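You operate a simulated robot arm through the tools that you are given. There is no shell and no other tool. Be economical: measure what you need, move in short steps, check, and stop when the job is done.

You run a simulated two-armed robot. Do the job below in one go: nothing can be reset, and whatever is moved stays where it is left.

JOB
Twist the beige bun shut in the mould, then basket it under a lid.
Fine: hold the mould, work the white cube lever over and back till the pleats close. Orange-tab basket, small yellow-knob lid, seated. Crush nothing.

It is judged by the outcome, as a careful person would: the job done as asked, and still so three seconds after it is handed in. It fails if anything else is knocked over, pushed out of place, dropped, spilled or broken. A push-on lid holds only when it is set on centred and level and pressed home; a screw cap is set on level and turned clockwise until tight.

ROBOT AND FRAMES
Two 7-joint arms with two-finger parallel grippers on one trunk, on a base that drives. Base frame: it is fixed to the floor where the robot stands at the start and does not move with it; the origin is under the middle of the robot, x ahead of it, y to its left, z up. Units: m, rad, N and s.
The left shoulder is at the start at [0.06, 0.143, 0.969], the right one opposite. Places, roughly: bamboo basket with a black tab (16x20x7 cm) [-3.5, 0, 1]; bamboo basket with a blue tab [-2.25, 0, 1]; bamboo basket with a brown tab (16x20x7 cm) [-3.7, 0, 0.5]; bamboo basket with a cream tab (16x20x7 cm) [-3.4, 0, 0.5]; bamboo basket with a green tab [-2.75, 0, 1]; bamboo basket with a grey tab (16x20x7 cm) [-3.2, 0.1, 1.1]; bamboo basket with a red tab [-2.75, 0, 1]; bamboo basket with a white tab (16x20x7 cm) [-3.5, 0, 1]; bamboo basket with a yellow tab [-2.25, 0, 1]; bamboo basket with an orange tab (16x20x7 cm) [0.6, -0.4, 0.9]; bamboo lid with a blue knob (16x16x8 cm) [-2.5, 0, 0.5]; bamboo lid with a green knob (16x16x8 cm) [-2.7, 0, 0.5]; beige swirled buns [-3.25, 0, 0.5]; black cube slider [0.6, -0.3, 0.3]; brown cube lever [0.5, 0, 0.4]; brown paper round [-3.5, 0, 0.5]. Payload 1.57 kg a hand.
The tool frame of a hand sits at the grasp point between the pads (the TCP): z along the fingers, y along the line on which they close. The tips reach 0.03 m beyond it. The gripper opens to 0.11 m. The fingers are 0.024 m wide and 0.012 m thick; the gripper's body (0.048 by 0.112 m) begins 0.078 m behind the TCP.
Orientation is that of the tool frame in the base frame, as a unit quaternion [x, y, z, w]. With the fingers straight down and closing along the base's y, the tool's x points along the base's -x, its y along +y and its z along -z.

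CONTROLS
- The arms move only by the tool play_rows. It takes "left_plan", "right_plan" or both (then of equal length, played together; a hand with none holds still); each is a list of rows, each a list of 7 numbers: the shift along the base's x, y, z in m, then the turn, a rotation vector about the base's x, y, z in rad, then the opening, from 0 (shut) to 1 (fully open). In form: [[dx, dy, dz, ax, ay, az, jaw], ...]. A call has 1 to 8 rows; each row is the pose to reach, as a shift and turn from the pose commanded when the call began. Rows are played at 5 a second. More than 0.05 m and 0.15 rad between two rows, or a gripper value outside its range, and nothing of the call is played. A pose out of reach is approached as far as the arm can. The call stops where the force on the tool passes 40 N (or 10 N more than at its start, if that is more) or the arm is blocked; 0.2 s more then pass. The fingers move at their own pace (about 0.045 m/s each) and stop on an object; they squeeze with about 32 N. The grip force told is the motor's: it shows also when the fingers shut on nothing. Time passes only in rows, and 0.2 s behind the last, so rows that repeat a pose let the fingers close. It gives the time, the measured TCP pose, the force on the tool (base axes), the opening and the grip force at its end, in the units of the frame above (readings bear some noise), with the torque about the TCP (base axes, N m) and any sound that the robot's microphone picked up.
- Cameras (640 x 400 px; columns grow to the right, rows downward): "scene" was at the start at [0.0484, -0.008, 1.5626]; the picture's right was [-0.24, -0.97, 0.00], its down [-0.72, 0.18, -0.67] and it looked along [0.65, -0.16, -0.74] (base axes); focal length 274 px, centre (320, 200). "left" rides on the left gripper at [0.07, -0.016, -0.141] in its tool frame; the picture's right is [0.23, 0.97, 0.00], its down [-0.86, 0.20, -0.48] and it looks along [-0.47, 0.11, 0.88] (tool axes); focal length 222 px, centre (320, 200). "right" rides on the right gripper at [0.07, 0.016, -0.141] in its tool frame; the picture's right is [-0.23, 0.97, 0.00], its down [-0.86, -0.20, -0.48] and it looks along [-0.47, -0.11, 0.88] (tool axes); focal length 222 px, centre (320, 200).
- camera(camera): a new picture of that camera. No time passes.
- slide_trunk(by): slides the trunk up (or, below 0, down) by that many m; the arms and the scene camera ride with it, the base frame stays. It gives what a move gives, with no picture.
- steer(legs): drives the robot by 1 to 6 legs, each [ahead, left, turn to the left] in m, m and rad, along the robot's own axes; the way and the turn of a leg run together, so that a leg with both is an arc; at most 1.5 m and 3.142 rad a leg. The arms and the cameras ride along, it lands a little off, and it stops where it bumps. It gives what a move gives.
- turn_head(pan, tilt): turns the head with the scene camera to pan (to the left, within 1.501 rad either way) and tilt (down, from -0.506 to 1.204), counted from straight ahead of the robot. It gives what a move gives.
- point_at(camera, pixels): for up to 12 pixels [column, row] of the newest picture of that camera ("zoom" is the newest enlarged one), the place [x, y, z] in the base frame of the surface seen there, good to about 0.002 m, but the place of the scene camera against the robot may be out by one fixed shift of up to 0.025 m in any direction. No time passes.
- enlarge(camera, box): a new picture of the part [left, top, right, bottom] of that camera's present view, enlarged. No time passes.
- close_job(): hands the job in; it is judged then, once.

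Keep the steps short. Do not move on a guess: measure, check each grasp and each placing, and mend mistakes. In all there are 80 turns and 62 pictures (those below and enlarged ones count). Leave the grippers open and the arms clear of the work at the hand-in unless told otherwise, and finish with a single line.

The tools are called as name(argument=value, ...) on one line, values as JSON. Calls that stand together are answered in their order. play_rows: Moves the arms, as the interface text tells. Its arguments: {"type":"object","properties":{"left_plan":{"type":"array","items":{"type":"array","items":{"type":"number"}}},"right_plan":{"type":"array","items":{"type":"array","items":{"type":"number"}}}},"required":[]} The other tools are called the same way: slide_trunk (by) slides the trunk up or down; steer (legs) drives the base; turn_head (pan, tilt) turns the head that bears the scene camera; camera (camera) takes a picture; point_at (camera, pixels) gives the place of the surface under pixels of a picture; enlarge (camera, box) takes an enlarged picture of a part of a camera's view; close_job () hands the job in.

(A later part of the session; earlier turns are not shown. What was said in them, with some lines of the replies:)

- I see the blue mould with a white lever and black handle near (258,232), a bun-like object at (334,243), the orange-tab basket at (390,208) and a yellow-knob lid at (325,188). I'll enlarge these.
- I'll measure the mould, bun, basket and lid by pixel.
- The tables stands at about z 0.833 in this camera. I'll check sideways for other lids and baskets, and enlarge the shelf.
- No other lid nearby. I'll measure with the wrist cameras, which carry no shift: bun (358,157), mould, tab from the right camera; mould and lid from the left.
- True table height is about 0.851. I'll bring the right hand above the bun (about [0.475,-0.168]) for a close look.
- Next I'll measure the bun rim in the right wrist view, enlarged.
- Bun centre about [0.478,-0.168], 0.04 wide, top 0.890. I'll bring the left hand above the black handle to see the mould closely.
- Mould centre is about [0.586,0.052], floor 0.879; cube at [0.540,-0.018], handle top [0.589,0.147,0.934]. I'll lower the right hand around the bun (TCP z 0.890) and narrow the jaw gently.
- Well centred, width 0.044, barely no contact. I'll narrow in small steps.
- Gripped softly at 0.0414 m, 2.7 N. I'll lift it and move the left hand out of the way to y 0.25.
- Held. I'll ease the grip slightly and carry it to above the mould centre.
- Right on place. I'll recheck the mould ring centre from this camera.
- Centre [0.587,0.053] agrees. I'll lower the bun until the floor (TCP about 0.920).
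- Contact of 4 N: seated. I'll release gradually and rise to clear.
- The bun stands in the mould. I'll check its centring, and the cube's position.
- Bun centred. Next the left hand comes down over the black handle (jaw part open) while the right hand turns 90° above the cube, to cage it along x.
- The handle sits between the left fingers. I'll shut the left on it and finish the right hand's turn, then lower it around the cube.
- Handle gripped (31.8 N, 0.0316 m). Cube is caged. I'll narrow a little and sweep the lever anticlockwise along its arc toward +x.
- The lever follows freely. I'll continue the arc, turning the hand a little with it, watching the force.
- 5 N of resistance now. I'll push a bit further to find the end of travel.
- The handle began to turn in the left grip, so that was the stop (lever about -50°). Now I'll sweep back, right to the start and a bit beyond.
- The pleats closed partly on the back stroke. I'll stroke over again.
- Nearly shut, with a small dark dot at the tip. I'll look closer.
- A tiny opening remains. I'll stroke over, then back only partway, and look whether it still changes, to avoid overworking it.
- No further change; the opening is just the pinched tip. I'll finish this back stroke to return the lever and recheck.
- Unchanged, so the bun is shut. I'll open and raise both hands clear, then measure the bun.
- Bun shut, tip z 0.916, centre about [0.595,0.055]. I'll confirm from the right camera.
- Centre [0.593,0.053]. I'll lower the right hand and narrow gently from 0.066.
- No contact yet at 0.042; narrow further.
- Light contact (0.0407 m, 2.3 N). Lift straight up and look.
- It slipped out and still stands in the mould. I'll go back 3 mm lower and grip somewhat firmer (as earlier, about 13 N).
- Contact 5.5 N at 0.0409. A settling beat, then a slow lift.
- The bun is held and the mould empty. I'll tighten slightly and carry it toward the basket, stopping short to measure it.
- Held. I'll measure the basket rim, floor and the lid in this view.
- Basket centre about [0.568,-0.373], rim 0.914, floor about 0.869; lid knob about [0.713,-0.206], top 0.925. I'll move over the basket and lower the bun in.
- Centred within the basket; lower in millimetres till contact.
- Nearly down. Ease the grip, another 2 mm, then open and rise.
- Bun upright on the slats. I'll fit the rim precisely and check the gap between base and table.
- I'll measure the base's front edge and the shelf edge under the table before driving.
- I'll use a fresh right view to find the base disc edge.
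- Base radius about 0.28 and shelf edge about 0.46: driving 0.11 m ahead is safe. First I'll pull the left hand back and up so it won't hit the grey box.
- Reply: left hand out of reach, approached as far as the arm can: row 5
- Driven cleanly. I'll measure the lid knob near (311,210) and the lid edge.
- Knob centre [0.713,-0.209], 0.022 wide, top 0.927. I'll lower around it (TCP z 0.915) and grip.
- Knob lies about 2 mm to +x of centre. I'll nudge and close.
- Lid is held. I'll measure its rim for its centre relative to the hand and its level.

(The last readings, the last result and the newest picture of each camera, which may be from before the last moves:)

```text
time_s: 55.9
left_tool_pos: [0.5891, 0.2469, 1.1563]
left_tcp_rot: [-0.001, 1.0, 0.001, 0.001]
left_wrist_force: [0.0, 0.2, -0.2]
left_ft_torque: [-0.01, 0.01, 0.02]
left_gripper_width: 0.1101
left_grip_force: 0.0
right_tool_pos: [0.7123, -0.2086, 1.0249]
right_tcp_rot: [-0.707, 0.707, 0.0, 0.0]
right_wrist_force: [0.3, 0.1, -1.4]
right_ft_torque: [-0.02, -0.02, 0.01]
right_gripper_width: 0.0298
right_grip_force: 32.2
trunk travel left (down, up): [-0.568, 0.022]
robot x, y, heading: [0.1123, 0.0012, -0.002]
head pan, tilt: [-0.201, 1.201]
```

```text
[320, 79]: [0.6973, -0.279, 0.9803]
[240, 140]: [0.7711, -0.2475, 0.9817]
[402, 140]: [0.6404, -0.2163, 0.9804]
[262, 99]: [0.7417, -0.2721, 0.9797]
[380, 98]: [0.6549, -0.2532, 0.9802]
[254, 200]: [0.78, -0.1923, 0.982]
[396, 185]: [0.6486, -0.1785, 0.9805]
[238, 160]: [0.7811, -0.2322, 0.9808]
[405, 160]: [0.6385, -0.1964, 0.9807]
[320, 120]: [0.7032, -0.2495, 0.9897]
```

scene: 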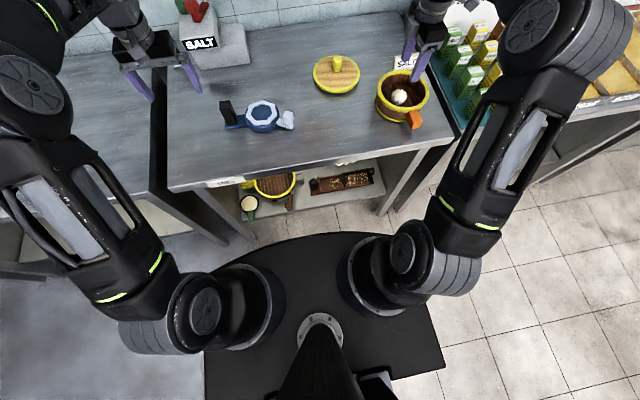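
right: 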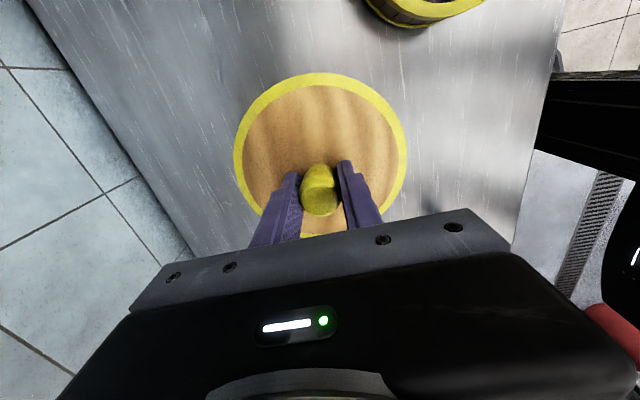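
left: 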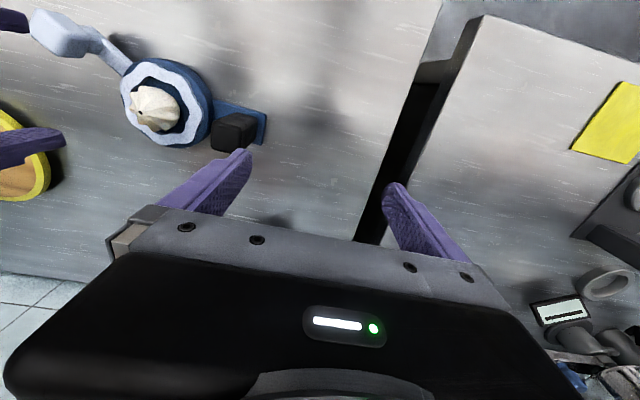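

Level and centred on the hand to about 1 mm. I'll carry it above the basket centre and check the alignment.

play_rows(right_plan=[[-0.02, -0.02, 0.015, 0, 0, 0, 0.1], [-0.045, -0.05, 0.02, 0, 0, 0, 0.1], [-0.07, -0.08, 0.02, 0, 0, 0, 0.1], [-0.095, -0.11, 0.02, 0, 0, 0, 0.1], [-0.12, -0.138, 0.02, 0, 0, 0, 0.1], [-0.1375, -0.158, 0.02, 0, 0, 0, 0.1], [-0.1455, -0.1665, 0.01, 0, 0, 0, 0.1], [-0.1455, -0.1665, -0.01, 0, 0, 0, 0.1]])

camera(camera="right")

turn_head(pan=-0.6, tilt=0.95)

enlarge(camera="scene", box=[200, 100, 440, 250])

```text
time_s: 57.7
left_tool_pos: [0.5899, 0.2469, 1.158]
left_tcp_rot: [0.0, 1.0, 0.0, 0.0]
left_wrist_force: [0.6, 0.2, -0.4]
left_ft_torque: [0.02, 0.02, 0.01]
left_gripper_width: 0.11
left_grip_force: 0.1
right_tool_pos: [0.5674, -0.3754, 1.0141]
right_tcp_rot: [0.707, -0.707, 0.0, 0.0]
right_wrist_force: [0.2, 0.9, -0.7]
right_ft_torque: [-0.01, 0.01, 0.01]
right_gripper_width: 0.0295
right_grip_force: 32.0
trunk travel left (down, up): [-0.568, 0.022]
robot x, y, heading: [0.1078, -0.0016, 0.002]
head pan, tilt: [-0.201, 1.201]
```

```text
11 pictures are left
```

right: 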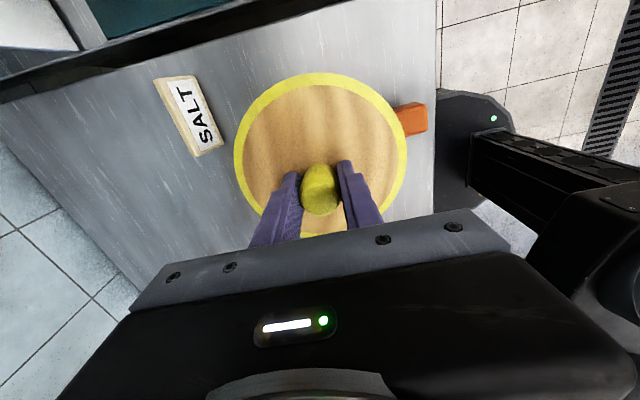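

```text
time_s: 58.6
left_tool_pos: [0.5907, 0.2483, 1.1574]
left_tcp_rot: [-0.001, 1.0, 0.0, 0.001]
left_wrist_force: [0.1, -0.6, -0.7]
left_ft_torque: [0.02, -0.01, -0.01]
left_gripper_width: 0.1097
left_grip_force: 0.1
right_tool_pos: [0.567, -0.3742, 1.0141]
right_tcp_rot: [-0.707, 0.707, 0.0, 0.0]
right_wrist_force: [-0.2, 0.4, -0.2]
right_ft_torque: [0.01, -0.04, 0.0]
right_gripper_width: 0.0298
right_grip_force: 31.8
trunk travel left (down, up): [-0.568, 0.022]
robot x, y, heading: [0.109, 0.0018, 0.001]
head pan, tilt: [-0.6, 0.949]
```

```text
2.67 times, centred on (320, 175) of scene
```

zoom: 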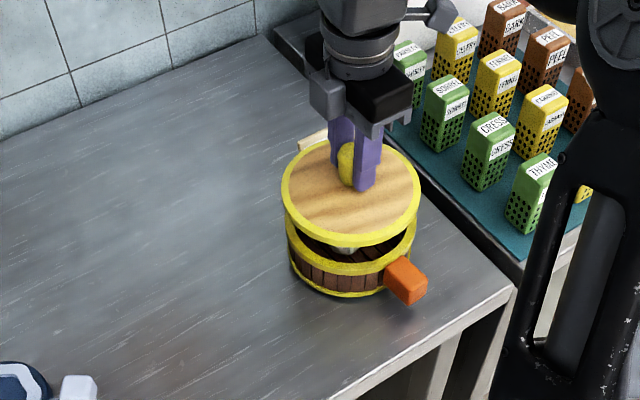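

Looks aligned from aside. I'll check lid against basket rim in this same view.

point_at(camera="zoom", pixels=[[285, 195], [303, 222], [350, 236], [395, 225], [416, 200], [290, 242], [310, 261], [350, 270], [385, 262], [411, 240]])

```text
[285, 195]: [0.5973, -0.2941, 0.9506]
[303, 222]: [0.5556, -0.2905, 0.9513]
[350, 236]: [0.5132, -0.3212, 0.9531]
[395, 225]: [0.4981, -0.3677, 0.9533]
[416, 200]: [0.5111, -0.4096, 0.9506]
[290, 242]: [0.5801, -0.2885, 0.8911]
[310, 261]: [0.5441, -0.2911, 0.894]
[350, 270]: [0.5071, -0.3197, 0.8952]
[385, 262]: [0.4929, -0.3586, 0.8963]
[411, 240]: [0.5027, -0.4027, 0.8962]
```

The scene fit suggests the lid is about 2–4 mm off to +x; the wrist fit says 0–1. I'll shift -2 mm in x, +1 in y, lower to a small gap and re-look.

play_rows(right_plan=[[-0.002, 0.001, -0.012, 0, 0, 0, 0.1], [-0.002, 0.001, -0.024, 0, 0, 0, 0.1], [-0.002, 0.001, -0.03, 0, 0, 0, 0.1]])

enlarge(camera="scene", box=[288, 135, 384, 215])

```text
time_s: 59.4
left_tool_pos: [0.5906, 0.2478, 1.1562]
left_tcp_rot: [-0.001, 1.0, 0.001, 0.001]
left_wrist_force: [-0.2, -0.1, 0.3]
left_ft_torque: [0.02, 0.0, 0.0]
left_gripper_width: 0.1099
left_grip_force: 0.0
right_tool_pos: [0.5659, -0.3736, 0.9847]
right_tcp_rot: [0.707, -0.707, 0.0, -0.001]
right_wrist_force: [-0.5, 0.0, -1.5]
right_ft_torque: [0.02, -0.01, -0.02]
right_gripper_width: 0.0296
right_grip_force: 31.7
trunk travel left (down, up): [-0.568, 0.022]
robot x, y, heading: [0.1088, -0.0011, 0.001]
head pan, tilt: [-0.6, 0.949]
```

```text
5.00 times, centred on (336, 175) of scene
```

zoom: 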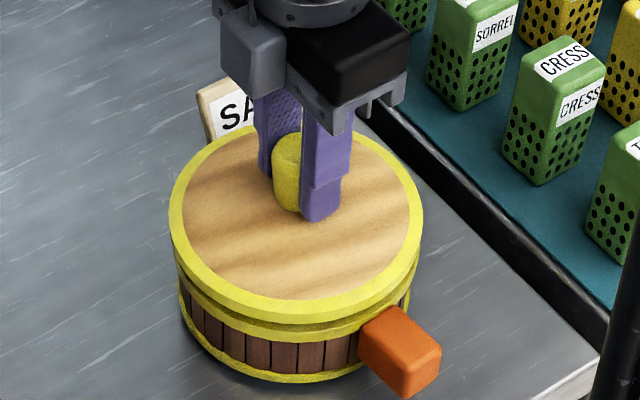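

Lateral alignment looks within about 1 mm. I'll lower slowly, watching force and sound.

play_rows(right_plan=[[0, 0, -0.003, 0, 0, 0, 0.1], [0, 0, -0.006, 0, 0, 0, 0.1], [0, 0, -0.008, 0, 0, 0, 0.1], [0, 0, -0.01, 0, 0, 0, 0.1]])

```text
time_s: 60.4
left_tool_pos: [0.589, 0.2479, 1.1572]
left_tcp_rot: [-0.001, 1.0, 0.0, 0.001]
left_wrist_force: [-0.1, 0.2, -0.3]
left_ft_torque: [0.0, -0.04, 0.0]
left_gripper_width: 0.1099
left_grip_force: 0.1
right_tool_pos: [0.5666, -0.3731, 0.9763]
right_tcp_rot: [0.707, -0.707, 0.002, 0.0]
right_wrist_force: [0.6, -0.4, 10.4]
right_ft_torque: [0.02, 0.09, 0.03]
right_gripper_width: 0.0296
right_grip_force: 32.2
trunk travel left (down, up): [-0.568, 0.022]
robot x, y, heading: [0.1074, -0.0012, 0.004]
head pan, tilt: [-0.6, 0.949]
```

Contact at 10 N with almost no torque, so level and centred. Press on further.

play_rows(right_plan=[[0, 0, -0.003, 0, 0, 0, 0.1], [0, 0, -0.006, 0, 0, 0, 0.1], [0, 0, -0.009, 0, 0, 0, 0.1], [0, 0, -0.012, 0, 0, 0, 0.1]])

enlarge(camera="scene", box=[288, 135, 384, 215])

```text
time_s: 61.1
left_tool_pos: [0.5885, 0.2493, 1.1559]
left_tcp_rot: [-0.001, 1.0, 0.0, 0.001]
left_wrist_force: [-0.1, -0.4, -0.1]
left_ft_torque: [0.01, -0.01, 0.02]
left_gripper_width: 0.11
left_grip_force: 0.0
right_tool_pos: [0.5667, -0.3728, 0.972]
right_tcp_rot: [0.708, -0.706, 0.004, -0.001]
right_wrist_force: [-7.4, 1.6, 20.9]
right_ft_torque: [0.1, 0.57, 0.0]
right_gripper_width: 0.0295
right_grip_force: 32.3
trunk travel left (down, up): [-0.568, 0.022]
robot x, y, heading: [0.109, -0.0001, 0.001]
head pan, tilt: [-0.6, 0.949]
stopped in row 3 (right hand): the force on the tool passed its limit (the readings are from after the stop); the commanded pose is now the measured one
```

```text
5.00 times, centred on (336, 175) of scene
```

zoom: 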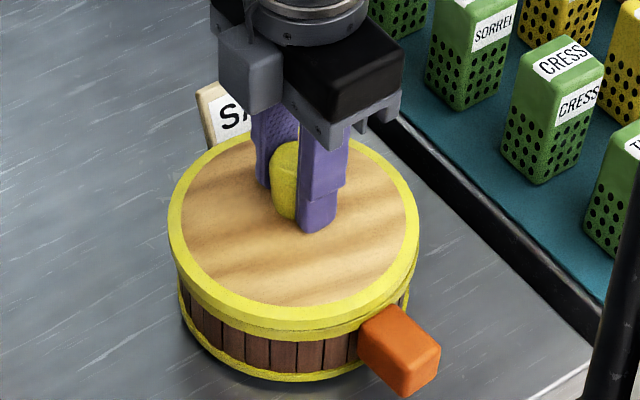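

Force limit reached. I'll measure the lid's level around its rim, and the gap.

point_at(camera="zoom", pixels=[[176, 240], [205, 290], [270, 316], [340, 312], [395, 275], [411, 230], [390, 185], [205, 165], [177, 275], [230, 330], [300, 340], [355, 322]])

camera(camera="right")

```text
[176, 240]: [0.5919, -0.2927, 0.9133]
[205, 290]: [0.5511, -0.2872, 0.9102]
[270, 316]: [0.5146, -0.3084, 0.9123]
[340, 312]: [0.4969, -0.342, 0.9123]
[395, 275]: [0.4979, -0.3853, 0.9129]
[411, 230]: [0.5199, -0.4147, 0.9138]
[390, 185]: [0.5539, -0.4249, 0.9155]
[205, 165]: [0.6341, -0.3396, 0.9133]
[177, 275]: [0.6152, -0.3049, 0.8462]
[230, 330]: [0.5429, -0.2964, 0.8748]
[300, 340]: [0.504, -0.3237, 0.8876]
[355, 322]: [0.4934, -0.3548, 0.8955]
```

```text
7 pictures are left
```

right: 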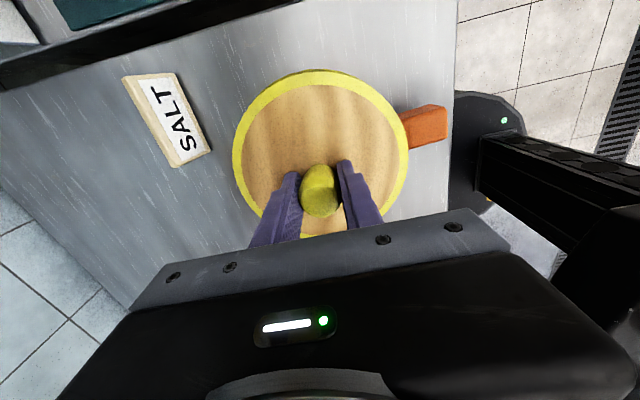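

The lid sits 16 mm above rim all round (skirt thickness), about 1–2 mm tilt. I'll release the knob, rise, close the fingers and press the knob straight down to drive it home.

play_rows(right_plan=[[0, 0, 0, 0, 0, 0, 0.3], [0, 0, 0, 0, 0, 0, 0.4], [0, 0, 0, 0, 0, 0, 0.5], [0, 0, 0.03, 0, 0, 0, 0.5], [0, 0, 0.065, 0, 0, 0, 0.4], [0, 0, 0.08, 0, 0, 0, 0.2], [0, 0, 0.08, 0, 0, 0, 0], [0, 0, 0.08, 0, 0, 0, 0]])

enlarge(camera="scene", box=[288, 135, 384, 215])

point_at(camera="zoom", pixels=[[176, 240], [205, 290], [270, 316], [340, 312], [395, 275], [411, 230], [390, 185], [205, 165], [285, 155], [275, 165], [300, 160]])

```text
time_s: 62.9
left_tool_pos: [0.5892, 0.2475, 1.1561]
left_tcp_rot: [-0.001, 1.0, 0.0, 0.001]
left_wrist_force: [0.0, -0.5, -0.4]
left_ft_torque: [0.01, 0.02, -0.01]
left_gripper_width: 0.1102
left_grip_force: 0.2
right_tool_pos: [0.5678, -0.3725, 1.051]
right_tcp_rot: [-0.707, 0.707, -0.003, 0.001]
right_wrist_force: [-0.8, -0.1, -0.8]
right_ft_torque: [0.0, 0.02, 0.0]
right_gripper_width: 0.0
right_grip_force: 13.9
trunk travel left (down, up): [-0.568, 0.022]
robot x, y, heading: [0.1076, 0.0015, -0.001]
head pan, tilt: [-0.6, 0.949]
```

```text
5.00 times, centred on (336, 175) of scene
```

zoom: 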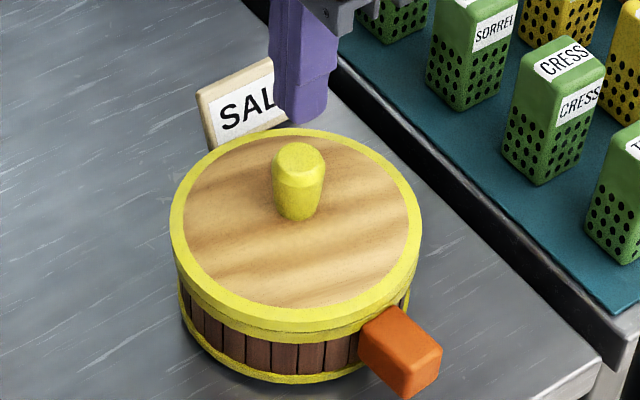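

```text
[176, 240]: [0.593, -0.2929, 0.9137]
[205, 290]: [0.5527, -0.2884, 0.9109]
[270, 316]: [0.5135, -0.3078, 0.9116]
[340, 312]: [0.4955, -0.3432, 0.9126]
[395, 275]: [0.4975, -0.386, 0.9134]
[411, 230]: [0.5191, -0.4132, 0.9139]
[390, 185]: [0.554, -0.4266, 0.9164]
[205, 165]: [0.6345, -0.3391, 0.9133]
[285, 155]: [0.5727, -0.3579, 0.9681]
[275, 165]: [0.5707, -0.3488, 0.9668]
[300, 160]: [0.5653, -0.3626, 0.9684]
```

Now press straight down on the knob with shut fingers (contact expected at TCP about 1.015).

play_rows(right_plan=[[-0.001, 0, -0.015, 0, 0, 0, 0], [-0.001, 0, -0.03, 0, 0, 0, 0], [-0.001, 0, -0.036, 0, 0, 0, 0], [-0.001, 0, -0.039, 0, 0, 0, 0], [-0.001, 0, -0.042, 0, 0, 0, 0], [-0.001, 0, -0.045, 0, 0, 0, 0], [-0.001, 0, -0.048, 0, 0, 0, 0]])

```text
time_s: 64.2
left_tool_pos: [0.5887, 0.2481, 1.1566]
left_tcp_rot: [0.0, 1.0, 0.0, 0.002]
left_wrist_force: [-0.3, -0.1, 0.6]
left_ft_torque: [0.01, 0.01, 0.03]
left_gripper_width: 0.1101
left_grip_force: 0.0
right_tool_pos: [0.5699, -0.3746, 1.0149]
right_tcp_rot: [-0.707, 0.707, -0.01, 0.005]
right_wrist_force: [-3.3, 2.2, 23.6]
right_ft_torque: [0.16, 0.29, -0.02]
right_gripper_width: 0.0
right_grip_force: 21.0
trunk travel left (down, up): [-0.568, 0.022]
robot x, y, heading: [0.1115, 0.0009, 0.002]
head pan, tilt: [-0.6, 0.949]
stopped in row 6 (right hand): the force on the tool passed its limit (the readings are from after the stop); the commanded pose is now the measured one
```

Stopped at 40 N. I'll rise and look closely at the seam.

play_rows(right_plan=[[0, 0, 0.03, 0, 0, 0, 0], [0, 0, 0.07, 0, 0, 0, 0]])

enlarge(camera="scene", box=[310, 155, 358, 195])

point_at(camera="zoom", pixels=[[50, 100], [60, 230], [150, 290], [250, 318], [350, 320], [450, 290], [540, 230], [60, 270], [150, 338], [250, 365], [350, 365], [430, 345]])

```text
time_s: 64.8
left_tool_pos: [0.589, 0.2482, 1.156]
left_tcp_rot: [-0.001, 1.0, 0.0, 0.001]
left_wrist_force: [-0.5, -0.3, -0.7]
left_ft_torque: [-0.01, 0.0, 0.04]
left_gripper_width: 0.11
left_grip_force: 0.0
right_tool_pos: [0.569, -0.3747, 1.0801]
right_tcp_rot: [0.707, -0.707, 0.007, -0.003]
right_wrist_force: [0.1, 0.4, -1.2]
right_ft_torque: [0.0, 0.0, -0.02]
right_gripper_width: 0.0002
right_grip_force: 21.3
trunk travel left (down, up): [-0.568, 0.022]
robot x, y, heading: [0.1088, -0.0022, 0.002]
head pan, tilt: [-0.6, 0.949]
```

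```text
10.00 times, centred on (334, 175) of scene
```

zoom: 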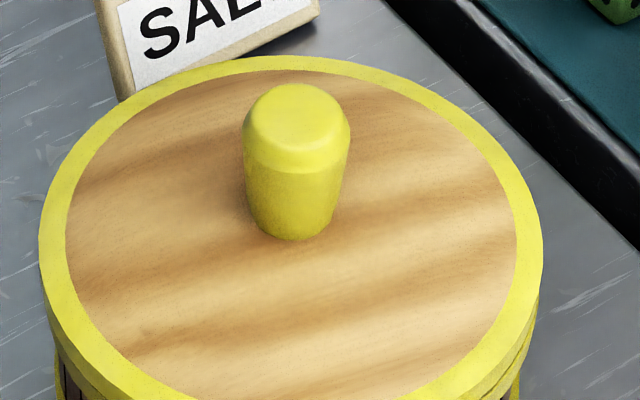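

```text
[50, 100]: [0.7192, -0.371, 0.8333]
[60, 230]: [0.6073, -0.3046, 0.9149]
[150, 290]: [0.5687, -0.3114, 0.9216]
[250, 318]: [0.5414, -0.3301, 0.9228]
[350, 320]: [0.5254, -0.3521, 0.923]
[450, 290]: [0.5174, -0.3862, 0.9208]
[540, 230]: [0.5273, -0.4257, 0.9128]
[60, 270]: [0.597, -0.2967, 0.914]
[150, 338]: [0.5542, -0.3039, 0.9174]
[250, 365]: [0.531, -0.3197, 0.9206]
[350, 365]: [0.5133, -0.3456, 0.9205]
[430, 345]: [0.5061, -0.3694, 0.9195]
```

The rim reads level (0.914 all round). One picture lower for the seam.

enlarge(camera="scene", box=[306, 172, 366, 216])

```text
9.09 times, centred on (336, 194) of scene
```

zoom: 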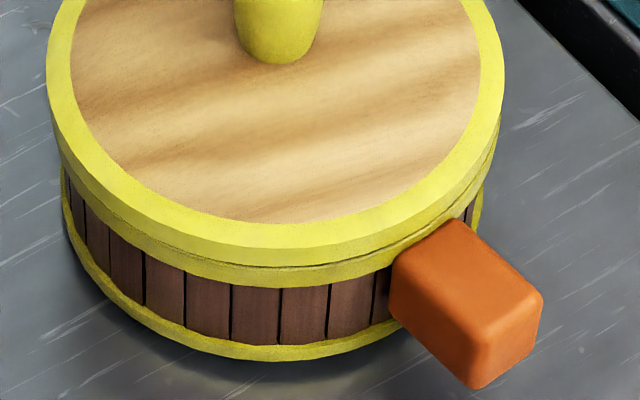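

The lid sits flush, with an even seam and an even overhang all round. I'll move the right hand clear and open, then take a last overall look.

play_rows(right_plan=[[0, 0.03, 0.02, 0, 0, 0, 0.3], [-0.02, 0.06, 0.04, 0, 0, 0, 0.6], [-0.05, 0.09, 0.06, 0, 0, 0, 1], [-0.08, 0.11, 0.06, 0, 0, 0, 1], [-0.08, 0.11, 0.06, 0, 0, 0, 1]])

turn_head(pan=-0.2, tilt=1.0)

camera(camera="scene")

```text
time_s: 66.0
left_tool_pos: [0.59, 0.2471, 1.1555]
left_tcp_rot: [0.0, 1.0, 0.0, 0.001]
left_wrist_force: [0.6, 0.3, 0.2]
left_ft_torque: [0.02, 0.02, 0.05]
left_gripper_width: 0.1101
left_grip_force: 0.0
right_tool_pos: [0.4879, -0.2636, 1.1399]
right_tcp_rot: [-0.707, 0.707, -0.007, 0.003]
right_wrist_force: [-0.2, -0.3, 0.0]
right_ft_torque: [0.02, 0.02, 0.04]
right_gripper_width: 0.0999
right_grip_force: 0.1
trunk travel left (down, up): [-0.568, 0.022]
robot x, y, heading: [0.1095, 0.0041, 0.0]
head pan, tilt: [-0.6, 0.949]
```

```text
time_s: 66.8
left_tool_pos: [0.5902, 0.2479, 1.1559]
left_tcp_rot: [-0.001, 1.0, 0.0, 0.001]
left_wrist_force: [0.0, -0.1, -0.2]
left_ft_torque: [0.0, 0.0, -0.02]
left_gripper_width: 0.1099
left_grip_force: 0.0
right_tool_pos: [0.489, -0.2653, 1.1407]
right_tcp_rot: [0.708, -0.707, 0.008, -0.003]
right_wrist_force: [-0.2, 0.6, 1.4]
right_ft_torque: [-0.03, -0.01, -0.03]
right_gripper_width: 0.1098
right_grip_force: 0.1
trunk travel left (down, up): [-0.568, 0.022]
robot x, y, heading: [0.1135, -0.0006, -0.001]
head pan, tilt: [-0.201, 1.0]
```

```text
3 pictures are left
```

scene: 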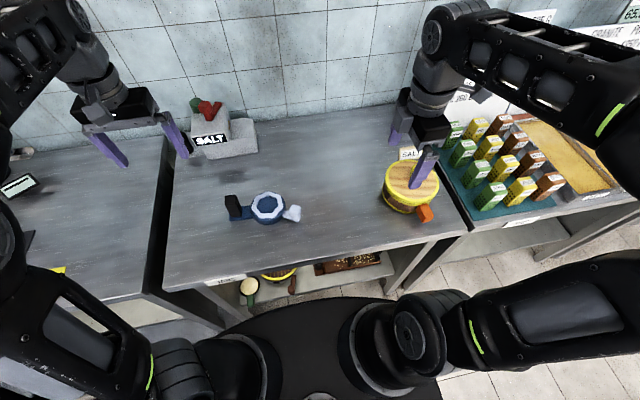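

Everything stands in place: the mould is empty and upright, the basket is lidded, and both grippers are open and clear. Handing in.

close_job()

```text
The job is handed in.
```

The bun is twisted shut and sits in the orange-tab basket with the yellow-knob lid pressed flush and level; no click was heard, nothing else looks disturbed, and the grippers are open and clear.
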